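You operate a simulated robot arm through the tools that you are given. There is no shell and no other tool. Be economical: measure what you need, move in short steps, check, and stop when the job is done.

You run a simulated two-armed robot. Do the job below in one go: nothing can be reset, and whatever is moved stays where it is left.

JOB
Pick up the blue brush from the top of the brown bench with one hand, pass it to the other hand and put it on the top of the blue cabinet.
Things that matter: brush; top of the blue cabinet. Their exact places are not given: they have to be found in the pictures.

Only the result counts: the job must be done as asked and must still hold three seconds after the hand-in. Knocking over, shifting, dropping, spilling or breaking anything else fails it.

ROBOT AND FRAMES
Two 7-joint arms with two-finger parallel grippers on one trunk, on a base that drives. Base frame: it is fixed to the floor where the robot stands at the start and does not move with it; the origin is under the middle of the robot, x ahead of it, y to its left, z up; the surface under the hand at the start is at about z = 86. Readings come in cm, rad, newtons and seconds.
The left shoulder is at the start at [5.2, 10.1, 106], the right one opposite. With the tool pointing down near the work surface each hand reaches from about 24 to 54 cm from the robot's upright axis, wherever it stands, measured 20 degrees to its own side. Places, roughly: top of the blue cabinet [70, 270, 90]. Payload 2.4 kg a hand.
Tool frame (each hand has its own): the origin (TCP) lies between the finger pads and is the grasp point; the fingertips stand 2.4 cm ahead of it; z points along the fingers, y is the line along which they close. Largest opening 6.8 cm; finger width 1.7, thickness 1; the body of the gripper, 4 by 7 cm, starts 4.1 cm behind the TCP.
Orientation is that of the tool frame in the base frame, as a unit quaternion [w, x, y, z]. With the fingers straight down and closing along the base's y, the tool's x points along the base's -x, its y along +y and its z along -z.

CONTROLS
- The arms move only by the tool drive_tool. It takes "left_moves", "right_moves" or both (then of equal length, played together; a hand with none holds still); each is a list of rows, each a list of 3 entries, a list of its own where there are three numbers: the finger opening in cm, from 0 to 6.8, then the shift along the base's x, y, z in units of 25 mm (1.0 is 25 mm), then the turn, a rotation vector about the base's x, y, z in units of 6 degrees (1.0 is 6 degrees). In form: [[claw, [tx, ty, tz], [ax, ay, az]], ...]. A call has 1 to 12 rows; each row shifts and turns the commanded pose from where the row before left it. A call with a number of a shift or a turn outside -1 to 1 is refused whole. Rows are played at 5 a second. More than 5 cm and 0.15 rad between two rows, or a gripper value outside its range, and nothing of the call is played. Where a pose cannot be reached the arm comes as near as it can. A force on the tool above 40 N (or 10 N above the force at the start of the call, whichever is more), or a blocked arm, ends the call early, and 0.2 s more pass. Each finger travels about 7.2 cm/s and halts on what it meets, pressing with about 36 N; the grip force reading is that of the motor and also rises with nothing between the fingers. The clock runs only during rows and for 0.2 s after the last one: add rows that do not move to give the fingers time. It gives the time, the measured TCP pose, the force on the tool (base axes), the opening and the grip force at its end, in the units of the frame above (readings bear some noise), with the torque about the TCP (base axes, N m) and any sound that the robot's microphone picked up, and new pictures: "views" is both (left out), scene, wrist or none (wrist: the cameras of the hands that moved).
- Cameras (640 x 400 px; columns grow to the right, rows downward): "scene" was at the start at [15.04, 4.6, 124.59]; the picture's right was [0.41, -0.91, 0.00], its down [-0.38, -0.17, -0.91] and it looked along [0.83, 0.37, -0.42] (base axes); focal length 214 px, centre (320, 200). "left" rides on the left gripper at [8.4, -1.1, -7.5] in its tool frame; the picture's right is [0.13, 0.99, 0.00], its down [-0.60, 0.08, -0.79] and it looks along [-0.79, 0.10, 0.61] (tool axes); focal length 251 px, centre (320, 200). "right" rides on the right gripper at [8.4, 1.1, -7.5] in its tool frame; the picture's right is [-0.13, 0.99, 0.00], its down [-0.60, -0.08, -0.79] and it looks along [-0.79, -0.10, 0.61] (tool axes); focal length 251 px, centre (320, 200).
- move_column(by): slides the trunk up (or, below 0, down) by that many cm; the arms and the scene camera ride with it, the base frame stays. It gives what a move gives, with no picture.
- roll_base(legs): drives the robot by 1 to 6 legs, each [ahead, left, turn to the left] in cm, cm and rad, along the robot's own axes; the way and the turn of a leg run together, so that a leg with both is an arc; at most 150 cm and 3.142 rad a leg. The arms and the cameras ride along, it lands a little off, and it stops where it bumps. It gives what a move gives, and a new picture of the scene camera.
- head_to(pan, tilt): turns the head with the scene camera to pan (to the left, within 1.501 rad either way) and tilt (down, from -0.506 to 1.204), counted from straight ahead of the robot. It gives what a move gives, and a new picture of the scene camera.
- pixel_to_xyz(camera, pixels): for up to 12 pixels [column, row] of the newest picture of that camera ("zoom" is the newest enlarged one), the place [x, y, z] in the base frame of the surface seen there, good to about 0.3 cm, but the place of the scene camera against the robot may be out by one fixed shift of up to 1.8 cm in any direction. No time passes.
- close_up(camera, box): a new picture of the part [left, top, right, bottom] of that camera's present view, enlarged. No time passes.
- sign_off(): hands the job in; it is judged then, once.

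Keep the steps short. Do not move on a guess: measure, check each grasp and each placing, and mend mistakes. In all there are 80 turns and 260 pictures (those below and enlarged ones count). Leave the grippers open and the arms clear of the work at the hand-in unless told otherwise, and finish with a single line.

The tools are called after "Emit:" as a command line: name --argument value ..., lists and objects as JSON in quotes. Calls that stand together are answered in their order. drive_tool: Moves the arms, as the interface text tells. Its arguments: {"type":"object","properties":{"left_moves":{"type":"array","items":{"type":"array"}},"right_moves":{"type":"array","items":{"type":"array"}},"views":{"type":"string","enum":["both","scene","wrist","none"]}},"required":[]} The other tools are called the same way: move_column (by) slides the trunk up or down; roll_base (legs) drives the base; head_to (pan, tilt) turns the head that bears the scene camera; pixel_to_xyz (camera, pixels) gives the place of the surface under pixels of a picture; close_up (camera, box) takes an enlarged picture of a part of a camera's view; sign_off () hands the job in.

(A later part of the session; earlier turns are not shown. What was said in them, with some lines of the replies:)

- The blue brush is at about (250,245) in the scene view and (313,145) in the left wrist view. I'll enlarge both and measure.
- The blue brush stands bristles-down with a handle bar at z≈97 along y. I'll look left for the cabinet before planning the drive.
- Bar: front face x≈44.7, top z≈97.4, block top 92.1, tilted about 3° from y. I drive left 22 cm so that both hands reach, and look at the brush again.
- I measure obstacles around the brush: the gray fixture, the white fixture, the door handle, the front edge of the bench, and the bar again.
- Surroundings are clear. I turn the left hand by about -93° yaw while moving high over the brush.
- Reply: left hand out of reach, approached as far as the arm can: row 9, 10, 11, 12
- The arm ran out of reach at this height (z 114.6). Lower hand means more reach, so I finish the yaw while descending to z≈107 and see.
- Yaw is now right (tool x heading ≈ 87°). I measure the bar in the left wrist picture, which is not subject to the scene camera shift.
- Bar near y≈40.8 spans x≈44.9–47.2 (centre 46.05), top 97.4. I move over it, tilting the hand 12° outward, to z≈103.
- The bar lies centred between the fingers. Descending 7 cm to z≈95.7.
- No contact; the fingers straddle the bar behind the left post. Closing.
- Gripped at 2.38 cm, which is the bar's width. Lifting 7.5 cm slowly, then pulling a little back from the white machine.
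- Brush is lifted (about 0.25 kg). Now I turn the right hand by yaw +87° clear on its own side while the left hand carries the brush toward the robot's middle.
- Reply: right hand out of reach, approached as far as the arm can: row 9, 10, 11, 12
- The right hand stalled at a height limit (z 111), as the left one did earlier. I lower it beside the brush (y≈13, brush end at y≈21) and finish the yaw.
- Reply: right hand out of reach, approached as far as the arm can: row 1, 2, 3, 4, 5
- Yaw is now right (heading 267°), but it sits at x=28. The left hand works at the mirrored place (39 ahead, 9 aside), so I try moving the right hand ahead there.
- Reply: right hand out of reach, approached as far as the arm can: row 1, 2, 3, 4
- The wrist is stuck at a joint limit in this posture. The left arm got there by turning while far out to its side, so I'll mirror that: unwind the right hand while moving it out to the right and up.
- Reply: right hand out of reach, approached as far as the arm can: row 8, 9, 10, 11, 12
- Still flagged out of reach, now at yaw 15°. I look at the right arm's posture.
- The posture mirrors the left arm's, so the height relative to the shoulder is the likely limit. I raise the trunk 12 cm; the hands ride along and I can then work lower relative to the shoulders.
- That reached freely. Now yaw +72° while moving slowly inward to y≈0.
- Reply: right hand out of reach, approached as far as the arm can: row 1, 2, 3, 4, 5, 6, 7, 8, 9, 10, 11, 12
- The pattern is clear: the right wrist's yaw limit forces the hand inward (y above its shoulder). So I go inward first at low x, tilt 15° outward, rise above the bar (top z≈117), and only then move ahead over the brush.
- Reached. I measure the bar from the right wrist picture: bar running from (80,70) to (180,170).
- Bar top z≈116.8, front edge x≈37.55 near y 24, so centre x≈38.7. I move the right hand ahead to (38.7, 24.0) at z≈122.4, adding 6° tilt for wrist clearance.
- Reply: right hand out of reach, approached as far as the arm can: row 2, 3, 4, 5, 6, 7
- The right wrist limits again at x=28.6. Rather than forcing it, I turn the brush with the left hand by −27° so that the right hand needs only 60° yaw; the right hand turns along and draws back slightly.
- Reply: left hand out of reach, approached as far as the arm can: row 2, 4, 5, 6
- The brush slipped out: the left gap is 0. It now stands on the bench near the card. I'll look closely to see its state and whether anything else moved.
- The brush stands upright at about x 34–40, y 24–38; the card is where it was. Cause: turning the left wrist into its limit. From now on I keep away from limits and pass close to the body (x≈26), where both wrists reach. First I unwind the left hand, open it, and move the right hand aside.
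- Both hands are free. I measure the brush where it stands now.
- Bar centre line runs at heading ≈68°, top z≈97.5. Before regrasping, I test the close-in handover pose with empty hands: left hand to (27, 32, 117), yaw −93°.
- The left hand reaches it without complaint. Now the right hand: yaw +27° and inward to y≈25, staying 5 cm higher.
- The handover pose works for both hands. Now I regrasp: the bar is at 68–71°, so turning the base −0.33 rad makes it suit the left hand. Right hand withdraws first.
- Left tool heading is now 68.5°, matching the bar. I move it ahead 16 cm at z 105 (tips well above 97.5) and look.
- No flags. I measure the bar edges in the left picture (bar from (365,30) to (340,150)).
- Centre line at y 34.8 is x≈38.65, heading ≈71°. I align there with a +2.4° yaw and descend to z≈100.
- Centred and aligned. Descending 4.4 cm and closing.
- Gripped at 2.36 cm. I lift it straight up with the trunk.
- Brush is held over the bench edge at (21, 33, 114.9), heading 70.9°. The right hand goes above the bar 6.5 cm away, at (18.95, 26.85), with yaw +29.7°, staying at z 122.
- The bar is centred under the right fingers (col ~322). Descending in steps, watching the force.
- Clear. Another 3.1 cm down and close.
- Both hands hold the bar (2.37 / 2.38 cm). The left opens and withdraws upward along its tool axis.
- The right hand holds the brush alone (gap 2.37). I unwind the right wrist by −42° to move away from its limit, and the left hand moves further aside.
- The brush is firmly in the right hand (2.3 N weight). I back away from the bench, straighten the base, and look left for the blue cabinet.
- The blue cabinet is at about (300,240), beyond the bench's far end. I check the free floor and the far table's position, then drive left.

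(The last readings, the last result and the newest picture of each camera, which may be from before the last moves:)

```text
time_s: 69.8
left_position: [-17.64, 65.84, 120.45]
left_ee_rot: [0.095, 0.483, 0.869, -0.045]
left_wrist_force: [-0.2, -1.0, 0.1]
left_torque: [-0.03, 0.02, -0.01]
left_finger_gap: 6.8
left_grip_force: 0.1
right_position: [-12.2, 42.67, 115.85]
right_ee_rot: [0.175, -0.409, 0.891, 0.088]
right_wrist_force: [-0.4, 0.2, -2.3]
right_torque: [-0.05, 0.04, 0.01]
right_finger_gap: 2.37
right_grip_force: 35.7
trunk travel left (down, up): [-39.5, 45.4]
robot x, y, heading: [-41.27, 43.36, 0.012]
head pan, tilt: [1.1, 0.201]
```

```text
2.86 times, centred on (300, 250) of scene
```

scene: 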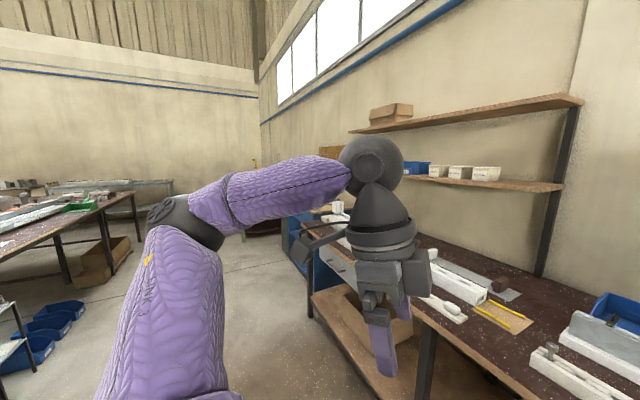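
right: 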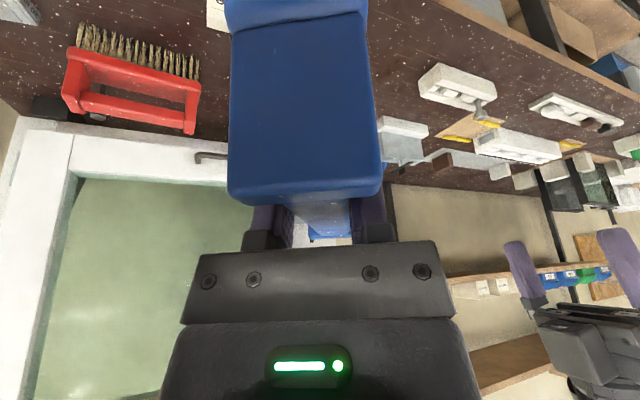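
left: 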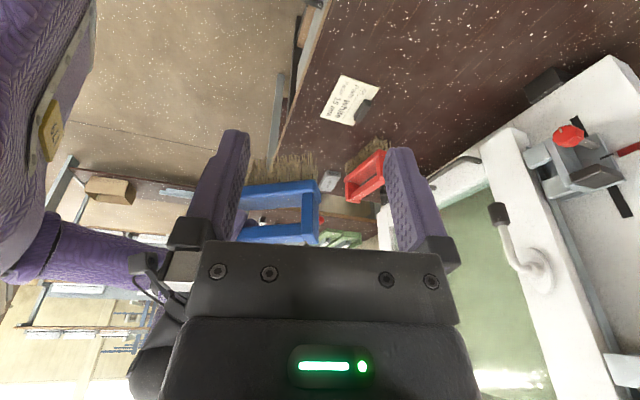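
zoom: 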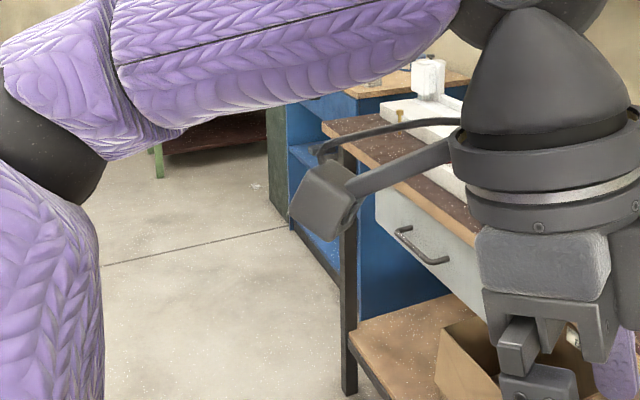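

The lane is clear. I drive left 150 cm and then 40 cm.

Emit:
roll_base --legs '[[0, 150, 0], [0, 40, 0]]'

Emit:
head_to --pan 0.35 --tilt 0.45

```text
time_s: 79.3
left_position: [-17.83, 255.16, 120.42]
left_ee_rot: [0.095, 0.488, 0.866, -0.046]
left_wrist_force: [-0.3, -0.6, 0.2]
left_torque: [-0.04, 0.0, 0.0]
left_finger_gap: 6.81
left_grip_force: 0.2
right_position: [-12.62, 231.91, 115.78]
right_ee_rot: [0.177, -0.403, 0.894, 0.086]
right_wrist_force: [-0.7, 0.3, -2.3]
right_torque: [-0.08, 0.07, -0.02]
right_finger_gap: 2.38
right_grip_force: 36.3
trunk travel left (down, up): [-39.5, 45.4]
robot x, y, heading: [-41.86, 232.93, -0.005]
head pan, tilt: [1.1, 0.201]
```

scene: 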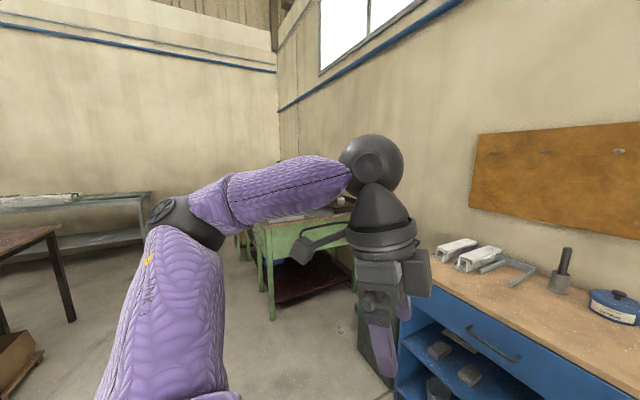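

```text
time_s: 80.5
left_position: [-17.92, 255.19, 120.56]
left_ee_rot: [0.094, 0.489, 0.866, -0.046]
left_wrist_force: [0.2, -0.1, -0.1]
left_torque: [-0.02, 0.0, 0.01]
left_finger_gap: 6.8
left_grip_force: 0.1
right_position: [-12.54, 231.88, 115.71]
right_ee_rot: [0.176, -0.403, 0.894, 0.087]
right_wrist_force: [0.4, 0.8, -2.3]
right_torque: [-0.05, 0.05, -0.01]
right_finger_gap: 2.35
right_grip_force: 36.0
trunk travel left (down, up): [-39.5, 45.4]
robot x, y, heading: [-41.7, 232.91, -0.005]
head pan, tilt: [0.351, 0.45]
```

scene: 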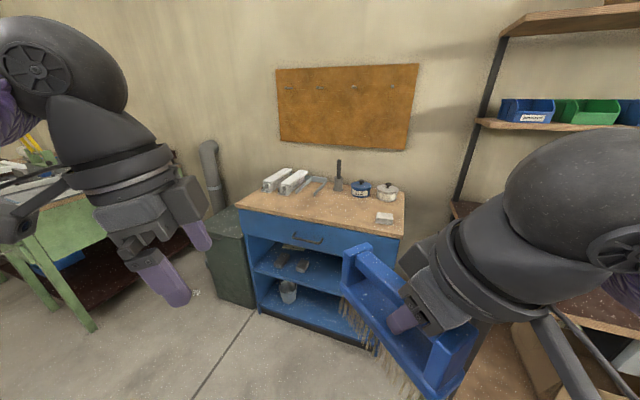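

The blue cabinet with its wooden top and clutter is in view. I enlarge it and measure the free front area.

Emit:
close_up --camera "scene" --box '[220, 150, 420, 275]'

Emit:
pixel_to_xyz --camera "scene" --pixels '[[240, 205], [400, 235], [404, 195], [320, 212], [340, 225], [300, 205], [380, 222], [320, 185], [310, 197], [265, 190], [360, 195], [225, 205]]'

```text
3.20 times, centred on (320, 212) of scene
```

zoom: 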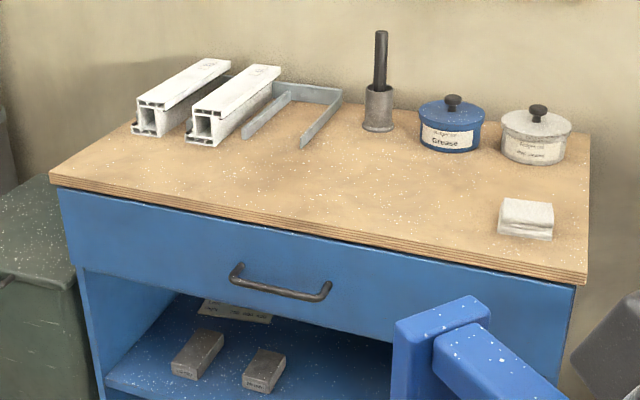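

```text
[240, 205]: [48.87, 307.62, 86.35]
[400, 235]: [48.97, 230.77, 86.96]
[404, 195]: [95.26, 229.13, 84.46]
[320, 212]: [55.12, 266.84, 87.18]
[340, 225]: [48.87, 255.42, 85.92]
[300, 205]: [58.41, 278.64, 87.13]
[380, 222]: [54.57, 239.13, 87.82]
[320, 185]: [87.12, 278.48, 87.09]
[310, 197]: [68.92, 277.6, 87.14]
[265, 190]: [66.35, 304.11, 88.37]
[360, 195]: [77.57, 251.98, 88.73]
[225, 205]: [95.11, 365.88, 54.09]
```

Top at z≈86, front edge x≈49, y 231–307. The centre front area (x 52–66, y 250–285) is free. I target the brush centre at about (59, 266), and drive left 31.6 and ahead 55.

Emit:
roll_base --legs '[[0, 31.6, 0], [55, 0, 0]]'

Emit:
head_to --pan 0.15 --tilt 0.7

```text
time_s: 85.3
left_position: [36.36, 287.12, 120.46]
left_ee_rot: [0.095, 0.484, 0.869, -0.046]
left_wrist_force: [-0.1, 0.5, -0.2]
left_torque: [-0.03, 0.0, 0.02]
left_finger_gap: 6.8
left_grip_force: 0.1
right_position: [41.73, 263.94, 115.75]
right_ee_rot: [0.176, -0.407, 0.892, 0.087]
right_wrist_force: [-0.7, 0.3, -2.1]
right_torque: [-0.02, 0.03, 0.0]
right_finger_gap: 2.38
right_grip_force: 35.8
trunk travel left (down, up): [-39.5, 45.4]
robot x, y, heading: [12.68, 264.47, -0.0]
head pan, tilt: [0.351, 0.45]
```

scene: 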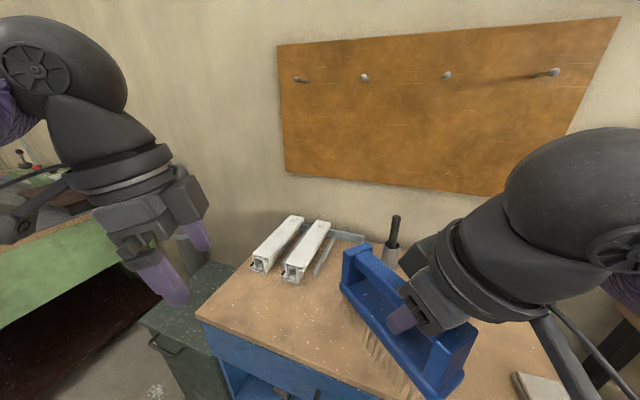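

```text
time_s: 86.1
left_position: [36.29, 287.11, 120.5]
left_ee_rot: [0.096, 0.485, 0.868, -0.045]
left_wrist_force: [0.6, 0.9, -0.3]
left_torque: [-0.04, 0.0, -0.02]
left_finger_gap: 6.79
left_grip_force: 0.1
right_position: [41.8, 263.75, 115.77]
right_ee_rot: [0.175, -0.408, 0.892, 0.087]
right_wrist_force: [-0.2, 1.0, -2.3]
right_torque: [-0.06, 0.01, 0.03]
right_finger_gap: 2.39
right_grip_force: 36.1
trunk travel left (down, up): [-39.5, 45.4]
robot x, y, heading: [12.94, 264.56, 0.005]
head pan, tilt: [0.15, 0.7]
```

scene: 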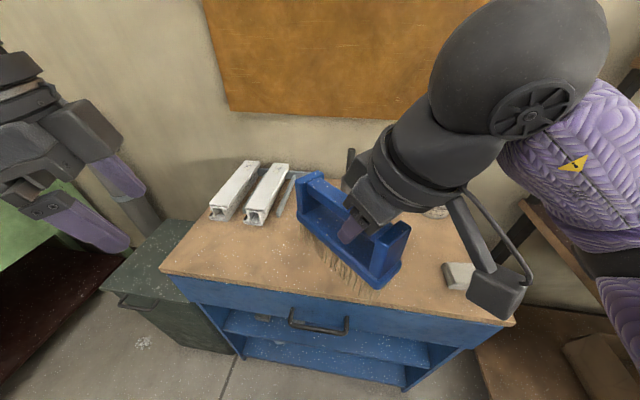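

I close in by 5 cm, then reach ahead 10 cm with the arm while still high.

Emit:
roll_base --legs '[[5, 0, 0]]'

Emit:
drive_tool --right_moves '[[0, [0.4, 0, 0], [0, 0, 0]], [0, [0.6, 0, 0], [0, 0, 0]], [0, [0.6, 0, 0], [0, 0, 0]], [0, [0.6, 0, 0], [0, 0, 0]], [0, [0.6, 0, 0], [0, 0, 0]], [0, [0.6, 0, 0], [0, 0, 0]], [0, [0.5, 0, 0], [0, 0, 0]], [0, [0, 0, 0], [0, 0, 0]]]' --views "both"

```text
time_s: 87.0
left_position: [41.46, 287.05, 120.41]
left_ee_rot: [0.095, 0.486, 0.868, -0.047]
left_wrist_force: [0.1, -0.1, 0.1]
left_torque: [0.0, 0.01, -0.02]
left_finger_gap: 6.78
left_grip_force: 0.1
right_position: [46.74, 263.93, 115.81]
right_ee_rot: [0.175, -0.407, 0.892, 0.088]
right_wrist_force: [-0.5, 0.7, -1.2]
right_torque: [-0.04, 0.05, 0.05]
right_finger_gap: 2.39
right_grip_force: 36.0
trunk travel left (down, up): [-39.5, 45.4]
robot x, y, heading: [17.97, 264.57, 0.005]
head pan, tilt: [0.15, 0.7]
```

scene: 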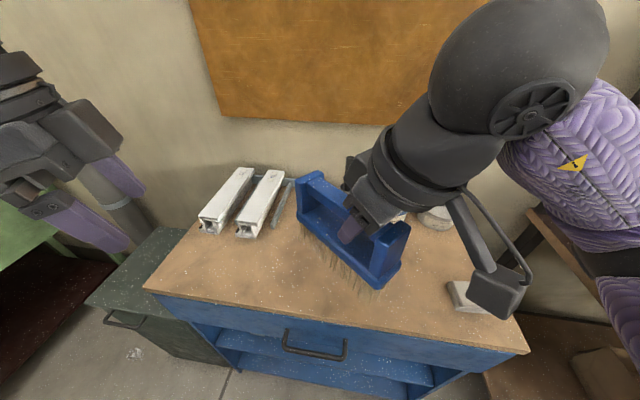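

```text
time_s: 88.8
left_position: [41.31, 286.97, 120.39]
left_ee_rot: [0.095, 0.485, 0.868, -0.045]
left_wrist_force: [0.6, 0.6, -0.5]
left_torque: [0.0, -0.01, 0.0]
left_finger_gap: 6.81
left_grip_force: 0.2
right_position: [56.56, 263.95, 115.88]
right_ee_rot: [0.176, -0.407, 0.892, 0.088]
right_wrist_force: [-0.3, 0.2, -1.7]
right_torque: [-0.06, 0.01, 0.01]
right_finger_gap: 2.36
right_grip_force: 35.8
trunk travel left (down, up): [-39.5, 45.4]
robot x, y, heading: [17.76, 264.5, 0.004]
head pan, tilt: [0.15, 0.7]
```

scene: 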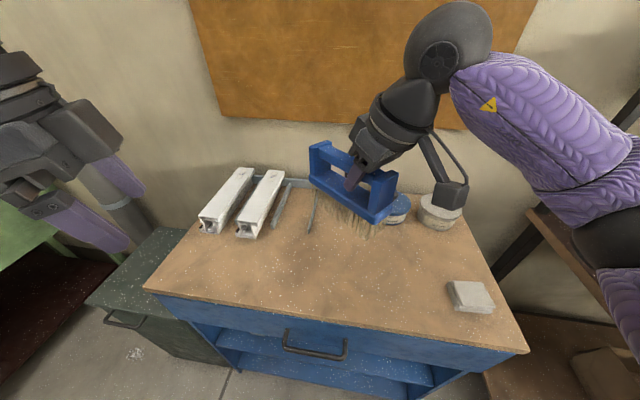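
right: 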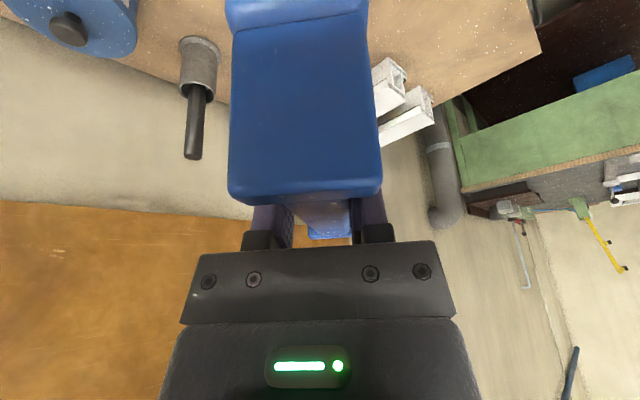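

I measure the clutter nearest to the target: bracket tip (313,230), grease pot (398,222), white profile (240,232), white block (470,290), and the table surface.

Emit:
pixel_to_xyz --camera "scene" --pixels '[[311, 232], [398, 222], [435, 228], [243, 236], [450, 285], [340, 260], [330, 290], [320, 150], [395, 180], [372, 220], [380, 255]]'

```text
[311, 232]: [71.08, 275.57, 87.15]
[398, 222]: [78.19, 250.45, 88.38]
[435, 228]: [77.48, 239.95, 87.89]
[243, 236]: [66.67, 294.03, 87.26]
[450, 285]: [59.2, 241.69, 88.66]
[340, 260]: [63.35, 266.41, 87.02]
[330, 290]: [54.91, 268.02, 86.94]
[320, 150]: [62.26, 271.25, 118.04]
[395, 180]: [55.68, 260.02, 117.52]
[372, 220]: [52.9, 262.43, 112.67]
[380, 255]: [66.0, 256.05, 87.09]
```

The brush footprint (about x 53–65, y 260–273) is free; surface true z ≈86.0. I lower with the trunk by 12 cm, then the arm by 6.5 cm.

Emit:
move_column --by -12

Emit:
drive_tool --right_moves '[[0, [0, 0, -0.5], [0, 0, 0]], [0, [0, 0, -0.6], [0, 0, 0]], [0, [0, 0, -0.6], [0, 0, 0]], [0, [0, 0, -0.5], [0, 0, 0]], [0, [0, 0, -0.4], [0, 0, 0]], [0, [0, 0, 0], [0, 0, 0]]]' --views "both"

```text
time_s: 90.3
left_position: [41.33, 287.17, 108.41]
left_ee_rot: [0.095, 0.485, 0.868, -0.045]
left_wrist_force: [0.2, -0.8, 1.3]
left_torque: [0.01, 0.03, 0.0]
left_finger_gap: 6.79
left_grip_force: 0.1
right_position: [56.32, 263.77, 103.8]
right_ee_rot: [0.176, -0.407, 0.892, 0.089]
right_wrist_force: [0.0, -0.3, -2.3]
right_torque: [-0.03, 0.06, 0.0]
right_finger_gap: 2.38
right_grip_force: 36.0
trunk travel left (down, up): [-27.5, 57.4]
robot x, y, heading: [17.29, 264.6, 0.006]
head pan, tilt: [0.15, 0.7]
```

```text
time_s: 91.7
left_position: [41.45, 286.97, 108.52]
left_ee_rot: [0.096, 0.486, 0.868, -0.045]
left_wrist_force: [0.1, 0.4, 0.2]
left_torque: [-0.02, 0.01, 0.03]
left_finger_gap: 6.8
left_grip_force: 0.1
right_position: [56.45, 263.73, 97.24]
right_ee_rot: [0.176, -0.406, 0.892, 0.087]
right_wrist_force: [-0.1, 0.3, -2.8]
right_torque: [-0.03, 0.05, 0.02]
right_finger_gap: 2.35
right_grip_force: 35.8
trunk travel left (down, up): [-27.5, 57.4]
robot x, y, heading: [17.87, 264.32, 0.002]
head pan, tilt: [0.15, 0.7]
```

scene: 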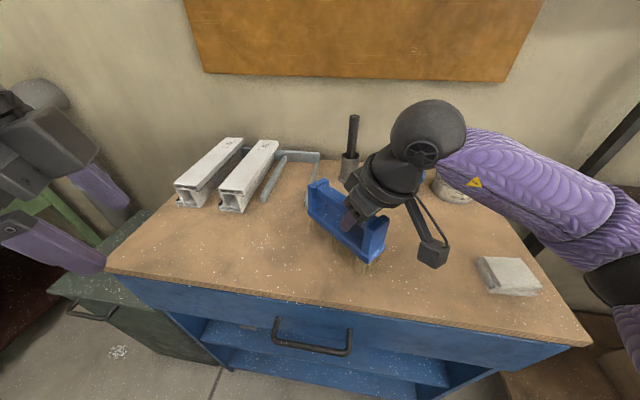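
right: 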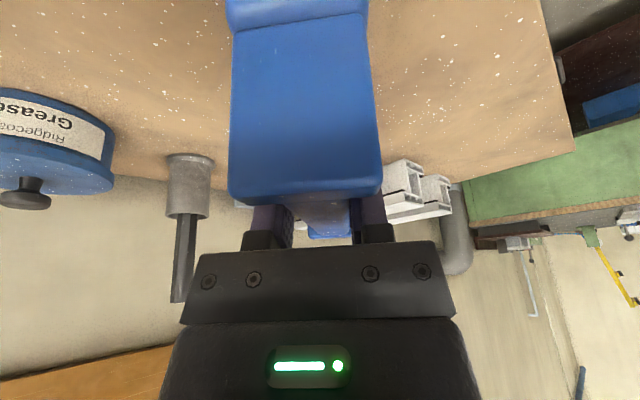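

About 1 cm left by calculation. Descending in 2.5 mm rows and watching the force.

Emit:
drive_tool --right_moves '[[0, [0, 0, -0.1], [0, 0, 0]], [0, [0, 0, -0.1], [0, 0, 0]], [0, [0, 0, -0.1], [0, 0, 0]], [0, [0, 0, 0], [0, 0, 0]]]' --views "none"

Emit:
close_up --camera "scene" --box '[270, 150, 430, 290]'

```text
time_s: 92.7
left_position: [41.43, 286.99, 108.52]
left_ee_rot: [0.095, 0.485, 0.868, -0.045]
left_wrist_force: [0.3, 0.5, -0.6]
left_torque: [-0.01, 0.02, 0.01]
left_finger_gap: 6.8
left_grip_force: 0.0
right_position: [56.49, 263.84, 96.47]
right_ee_rot: [0.176, -0.406, 0.892, 0.087]
right_wrist_force: [0.7, 0.3, -1.8]
right_torque: [-0.06, 0.05, 0.0]
right_finger_gap: 2.39
right_grip_force: 35.8
trunk travel left (down, up): [-27.5, 57.4]
robot x, y, heading: [17.65, 264.64, -0.001]
head pan, tilt: [0.15, 0.7]
```

```text
2.86 times, centred on (350, 220) of scene
```

zoom: 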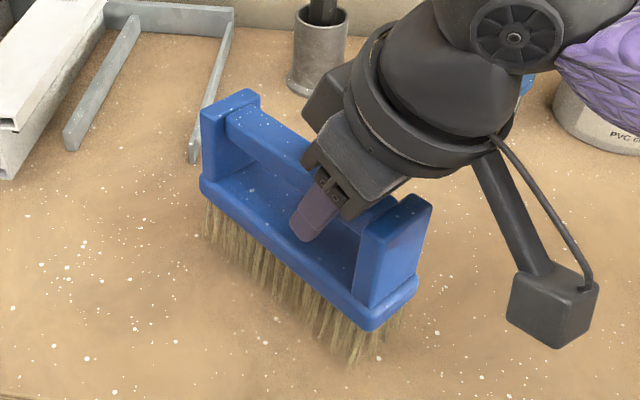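

Not yet touching. Continuing down in 2 mm rows.

Emit:
drive_tool --right_moves '[[0, [0, 0, -0.08], [0, 0, 0]], [0, [0, 0, -0.06], [0, 0, 0]], [0, [0, 0, 0], [0, 0, 0]]]' --views "none"

```text
time_s: 93.5
left_position: [41.38, 287.07, 108.47]
left_ee_rot: [0.095, 0.485, 0.868, -0.046]
left_wrist_force: [-0.7, 0.2, 0.3]
left_torque: [-0.03, -0.03, 0.0]
left_finger_gap: 6.82
left_grip_force: 0.1
right_position: [56.44, 263.82, 96.2]
right_ee_rot: [0.175, -0.406, 0.893, 0.086]
right_wrist_force: [-0.2, -0.9, -2.5]
right_torque: [-0.03, 0.02, -0.01]
right_finger_gap: 2.38
right_grip_force: 36.0
trunk travel left (down, up): [-27.5, 57.4]
robot x, y, heading: [17.89, 264.59, 0.002]
head pan, tilt: [0.15, 0.7]
```

Emit:
drive_tool --right_moves '[[0, [0, 0, -0.08], [0, 0, 0]], [0, [0, 0, -0.06], [0, 0, 0]], [0, [0, 0, 0], [0, 0, 0]]]' --views "none"

```text
time_s: 94.3
left_position: [41.28, 286.94, 108.34]
left_ee_rot: [0.095, 0.485, 0.868, -0.045]
left_wrist_force: [0.5, -0.5, -0.6]
left_torque: [0.0, 0.01, -0.01]
left_finger_gap: 6.78
left_grip_force: 0.1
right_position: [56.54, 263.74, 95.96]
right_ee_rot: [0.177, -0.406, 0.892, 0.086]
right_wrist_force: [0.4, 0.1, 2.9]
right_torque: [0.31, -0.52, -0.04]
right_finger_gap: 2.39
right_grip_force: 35.9
trunk travel left (down, up): [-27.5, 57.4]
robot x, y, heading: [17.55, 264.64, 0.0]
head pan, tilt: [0.15, 0.7]
```

Contact: force went from −2.5 to +2.9 N. I release slowly.

Emit:
drive_tool --right_moves '[[2.6, [0, 0, 0], [0, 0, 0]], [3, [0, 0, 0], [0, 0, 0]], [4, [0, 0, 0], [0, 0, 0]], [5.5, [0, 0, 0], [0, 0, 0]], [6.8, [0, 0, 0], [0, 0, 0]], [6.8, [0, 0, 0], [0, 0, 0]]]' --views "both"

```text
time_s: 95.7
left_position: [41.34, 286.91, 108.38]
left_ee_rot: [0.095, 0.485, 0.868, -0.046]
left_wrist_force: [0.5, 0.1, -0.9]
left_torque: [-0.03, 0.04, -0.02]
left_finger_gap: 6.81
left_grip_force: 0.1
right_position: [56.53, 263.61, 95.97]
right_ee_rot: [0.175, -0.407, 0.892, 0.088]
right_wrist_force: [0.9, 0.2, 0.2]
right_torque: [0.02, -0.03, -0.03]
right_finger_gap: 6.79
right_grip_force: 0.1
trunk travel left (down, up): [-27.5, 57.4]
robot x, y, heading: [17.89, 264.81, 0.004]
head pan, tilt: [0.15, 0.7]
```

scene: 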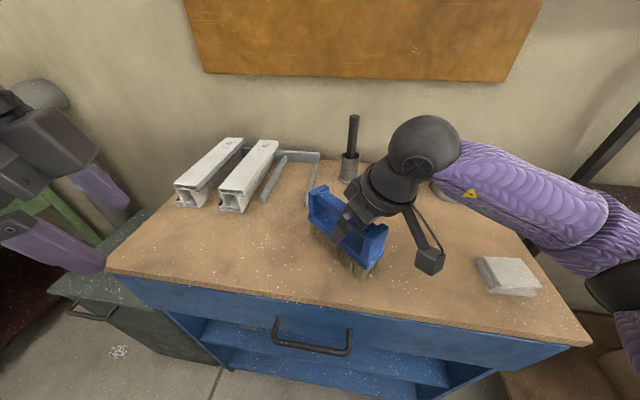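
right: 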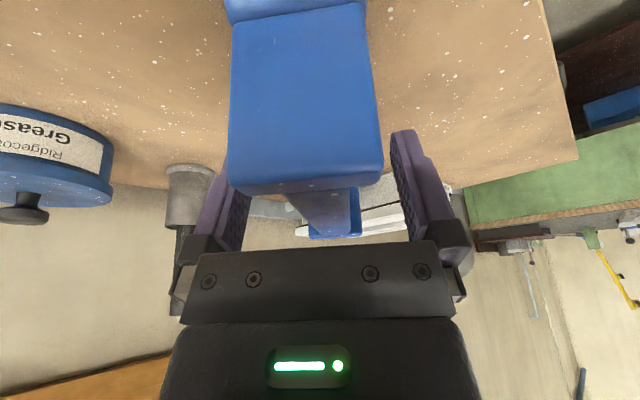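

Released; the brush stands upright. Withdrawing the right hand along its tool axis, upward.

Emit:
drive_tool --right_moves '[[6.8, [-0.1, -0.1, 0.4], [0, 0, 0]], [6.8, [-0.12, -0.14, 0.5], [0, 0, 0]], [6.8, [-0.12, -0.14, 0.6], [0, 0, 0]], [6.8, [-0.12, -0.14, 0.6], [0, 0, 0]], [6.8, [-0.12, -0.14, 0.6], [0, 0, 0]], [6.8, [-0.12, -0.14, 0.5], [0, 0, 0]], [6.8, [-0.6, -0.1, 0], [0, 0, 0]], [6.8, [-0.8, 0, 0], [0, 0, 0]], [6.8, [-0.8, 0, 0], [0, 0, 0]], [6.8, [-0.8, 0, 0], [0, 0, 0]], [6.8, [0, 0, 0], [0, 0, 0]]]' --views "both"

Emit:
close_up --camera "scene" --box '[230, 110, 560, 330]'

```text
time_s: 98.1
left_position: [41.43, 287.02, 108.45]
left_ee_rot: [0.095, 0.485, 0.868, -0.045]
left_wrist_force: [-0.5, -0.3, 0.3]
left_torque: [0.02, 0.01, -0.01]
left_finger_gap: 6.79
left_grip_force: 0.1
right_position: [46.94, 261.66, 103.75]
right_ee_rot: [0.176, -0.407, 0.892, 0.087]
right_wrist_force: [-0.8, -0.7, -0.3]
right_torque: [0.01, 0.01, 0.01]
right_finger_gap: 6.78
right_grip_force: 0.2
trunk travel left (down, up): [-27.5, 57.4]
robot x, y, heading: [18.04, 264.46, 0.006]
head pan, tilt: [0.15, 0.7]
```

scene: 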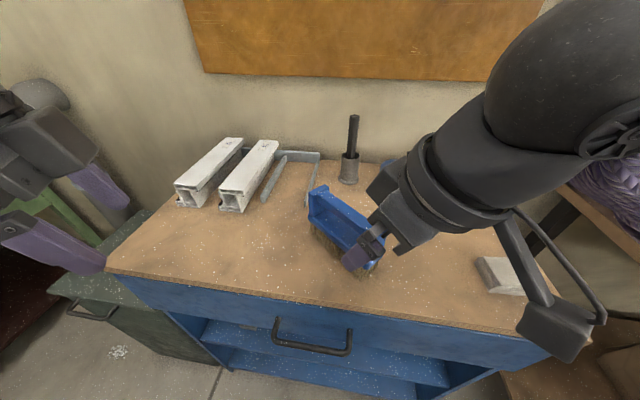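
right: 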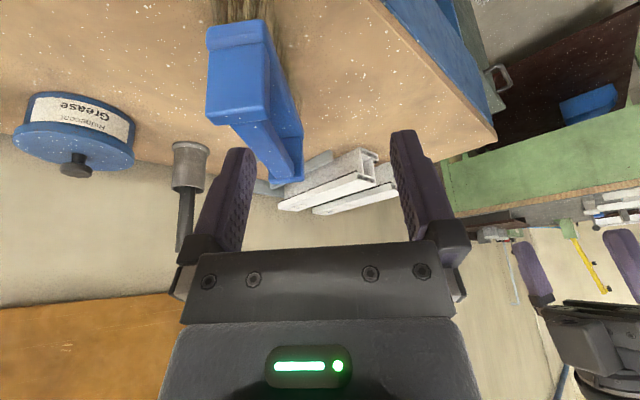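

```text
1.82 times, centred on (395, 220) of scene
```

zoom: 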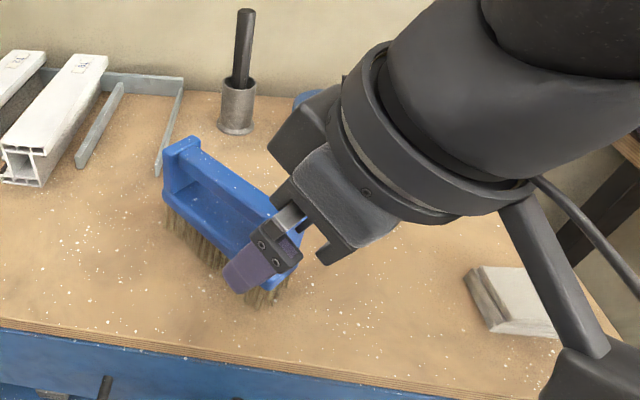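

The brush stands on the cabinet top. I raise the trunk and back off to clear the arms, then do a final check.

Emit:
move_column --by 12

Emit:
roll_base --legs '[[-30, 0, 0]]'

Emit:
close_up --camera "scene" --box '[160, 50, 480, 250]'

```text
time_s: 99.6
left_position: [41.45, 286.96, 120.29]
left_ee_rot: [0.095, 0.486, 0.868, -0.047]
left_wrist_force: [0.2, 0.9, 0.8]
left_torque: [0.02, 0.0, 0.03]
left_finger_gap: 6.79
left_grip_force: 0.0
right_position: [47.27, 261.45, 115.75]
right_ee_rot: [0.175, -0.407, 0.892, 0.088]
right_wrist_force: [0.5, -0.4, 1.1]
right_torque: [0.0, -0.01, -0.01]
right_finger_gap: 6.77
right_grip_force: 0.0
trunk travel left (down, up): [-39.5, 45.4]
robot x, y, heading: [17.55, 264.45, 0.001]
head pan, tilt: [0.15, 0.7]
```

```text
time_s: 101.7
left_position: [11.13, 286.85, 120.42]
left_ee_rot: [0.095, 0.488, 0.866, -0.046]
left_wrist_force: [-0.3, -0.3, 0.8]
left_torque: [0.02, 0.0, 0.0]
left_finger_gap: 6.8
left_grip_force: 0.1
right_position: [17.02, 261.49, 115.84]
right_ee_rot: [0.177, -0.404, 0.893, 0.086]
right_wrist_force: [0.4, -0.2, -1.1]
right_torque: [0.04, -0.07, 0.02]
right_finger_gap: 6.81
right_grip_force: 0.0
trunk travel left (down, up): [-39.5, 45.4]
robot x, y, heading: [-12.42, 264.88, -0.003]
head pan, tilt: [0.15, 0.7]
```

scene: 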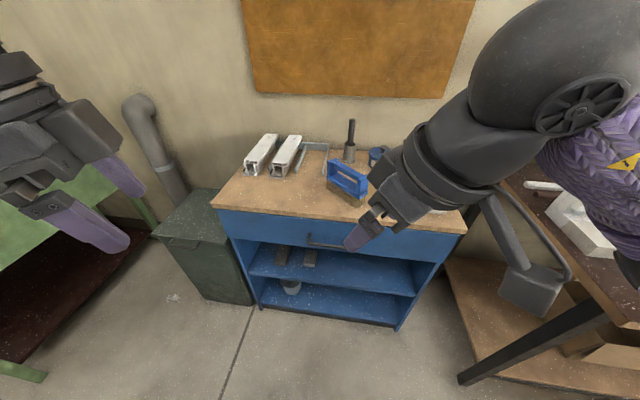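

```text
2.00 times, centred on (320, 150) of scene
```

zoom: 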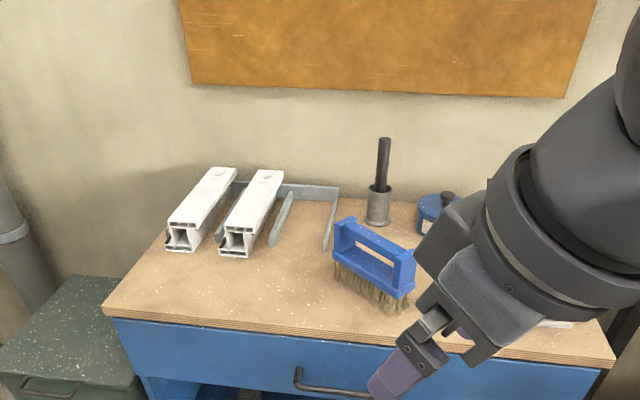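

The brush stands upright on the cabinet top, the other things there look unmoved, both grippers are open and the arms are clear. Handing in.

Emit:
sign_off

```text
The job is handed in.
```

The blue brush went from the left hand to the right and now stands upright on the blue cabinet; it fell once onto the bench before the pass, and nothing else looked moved.
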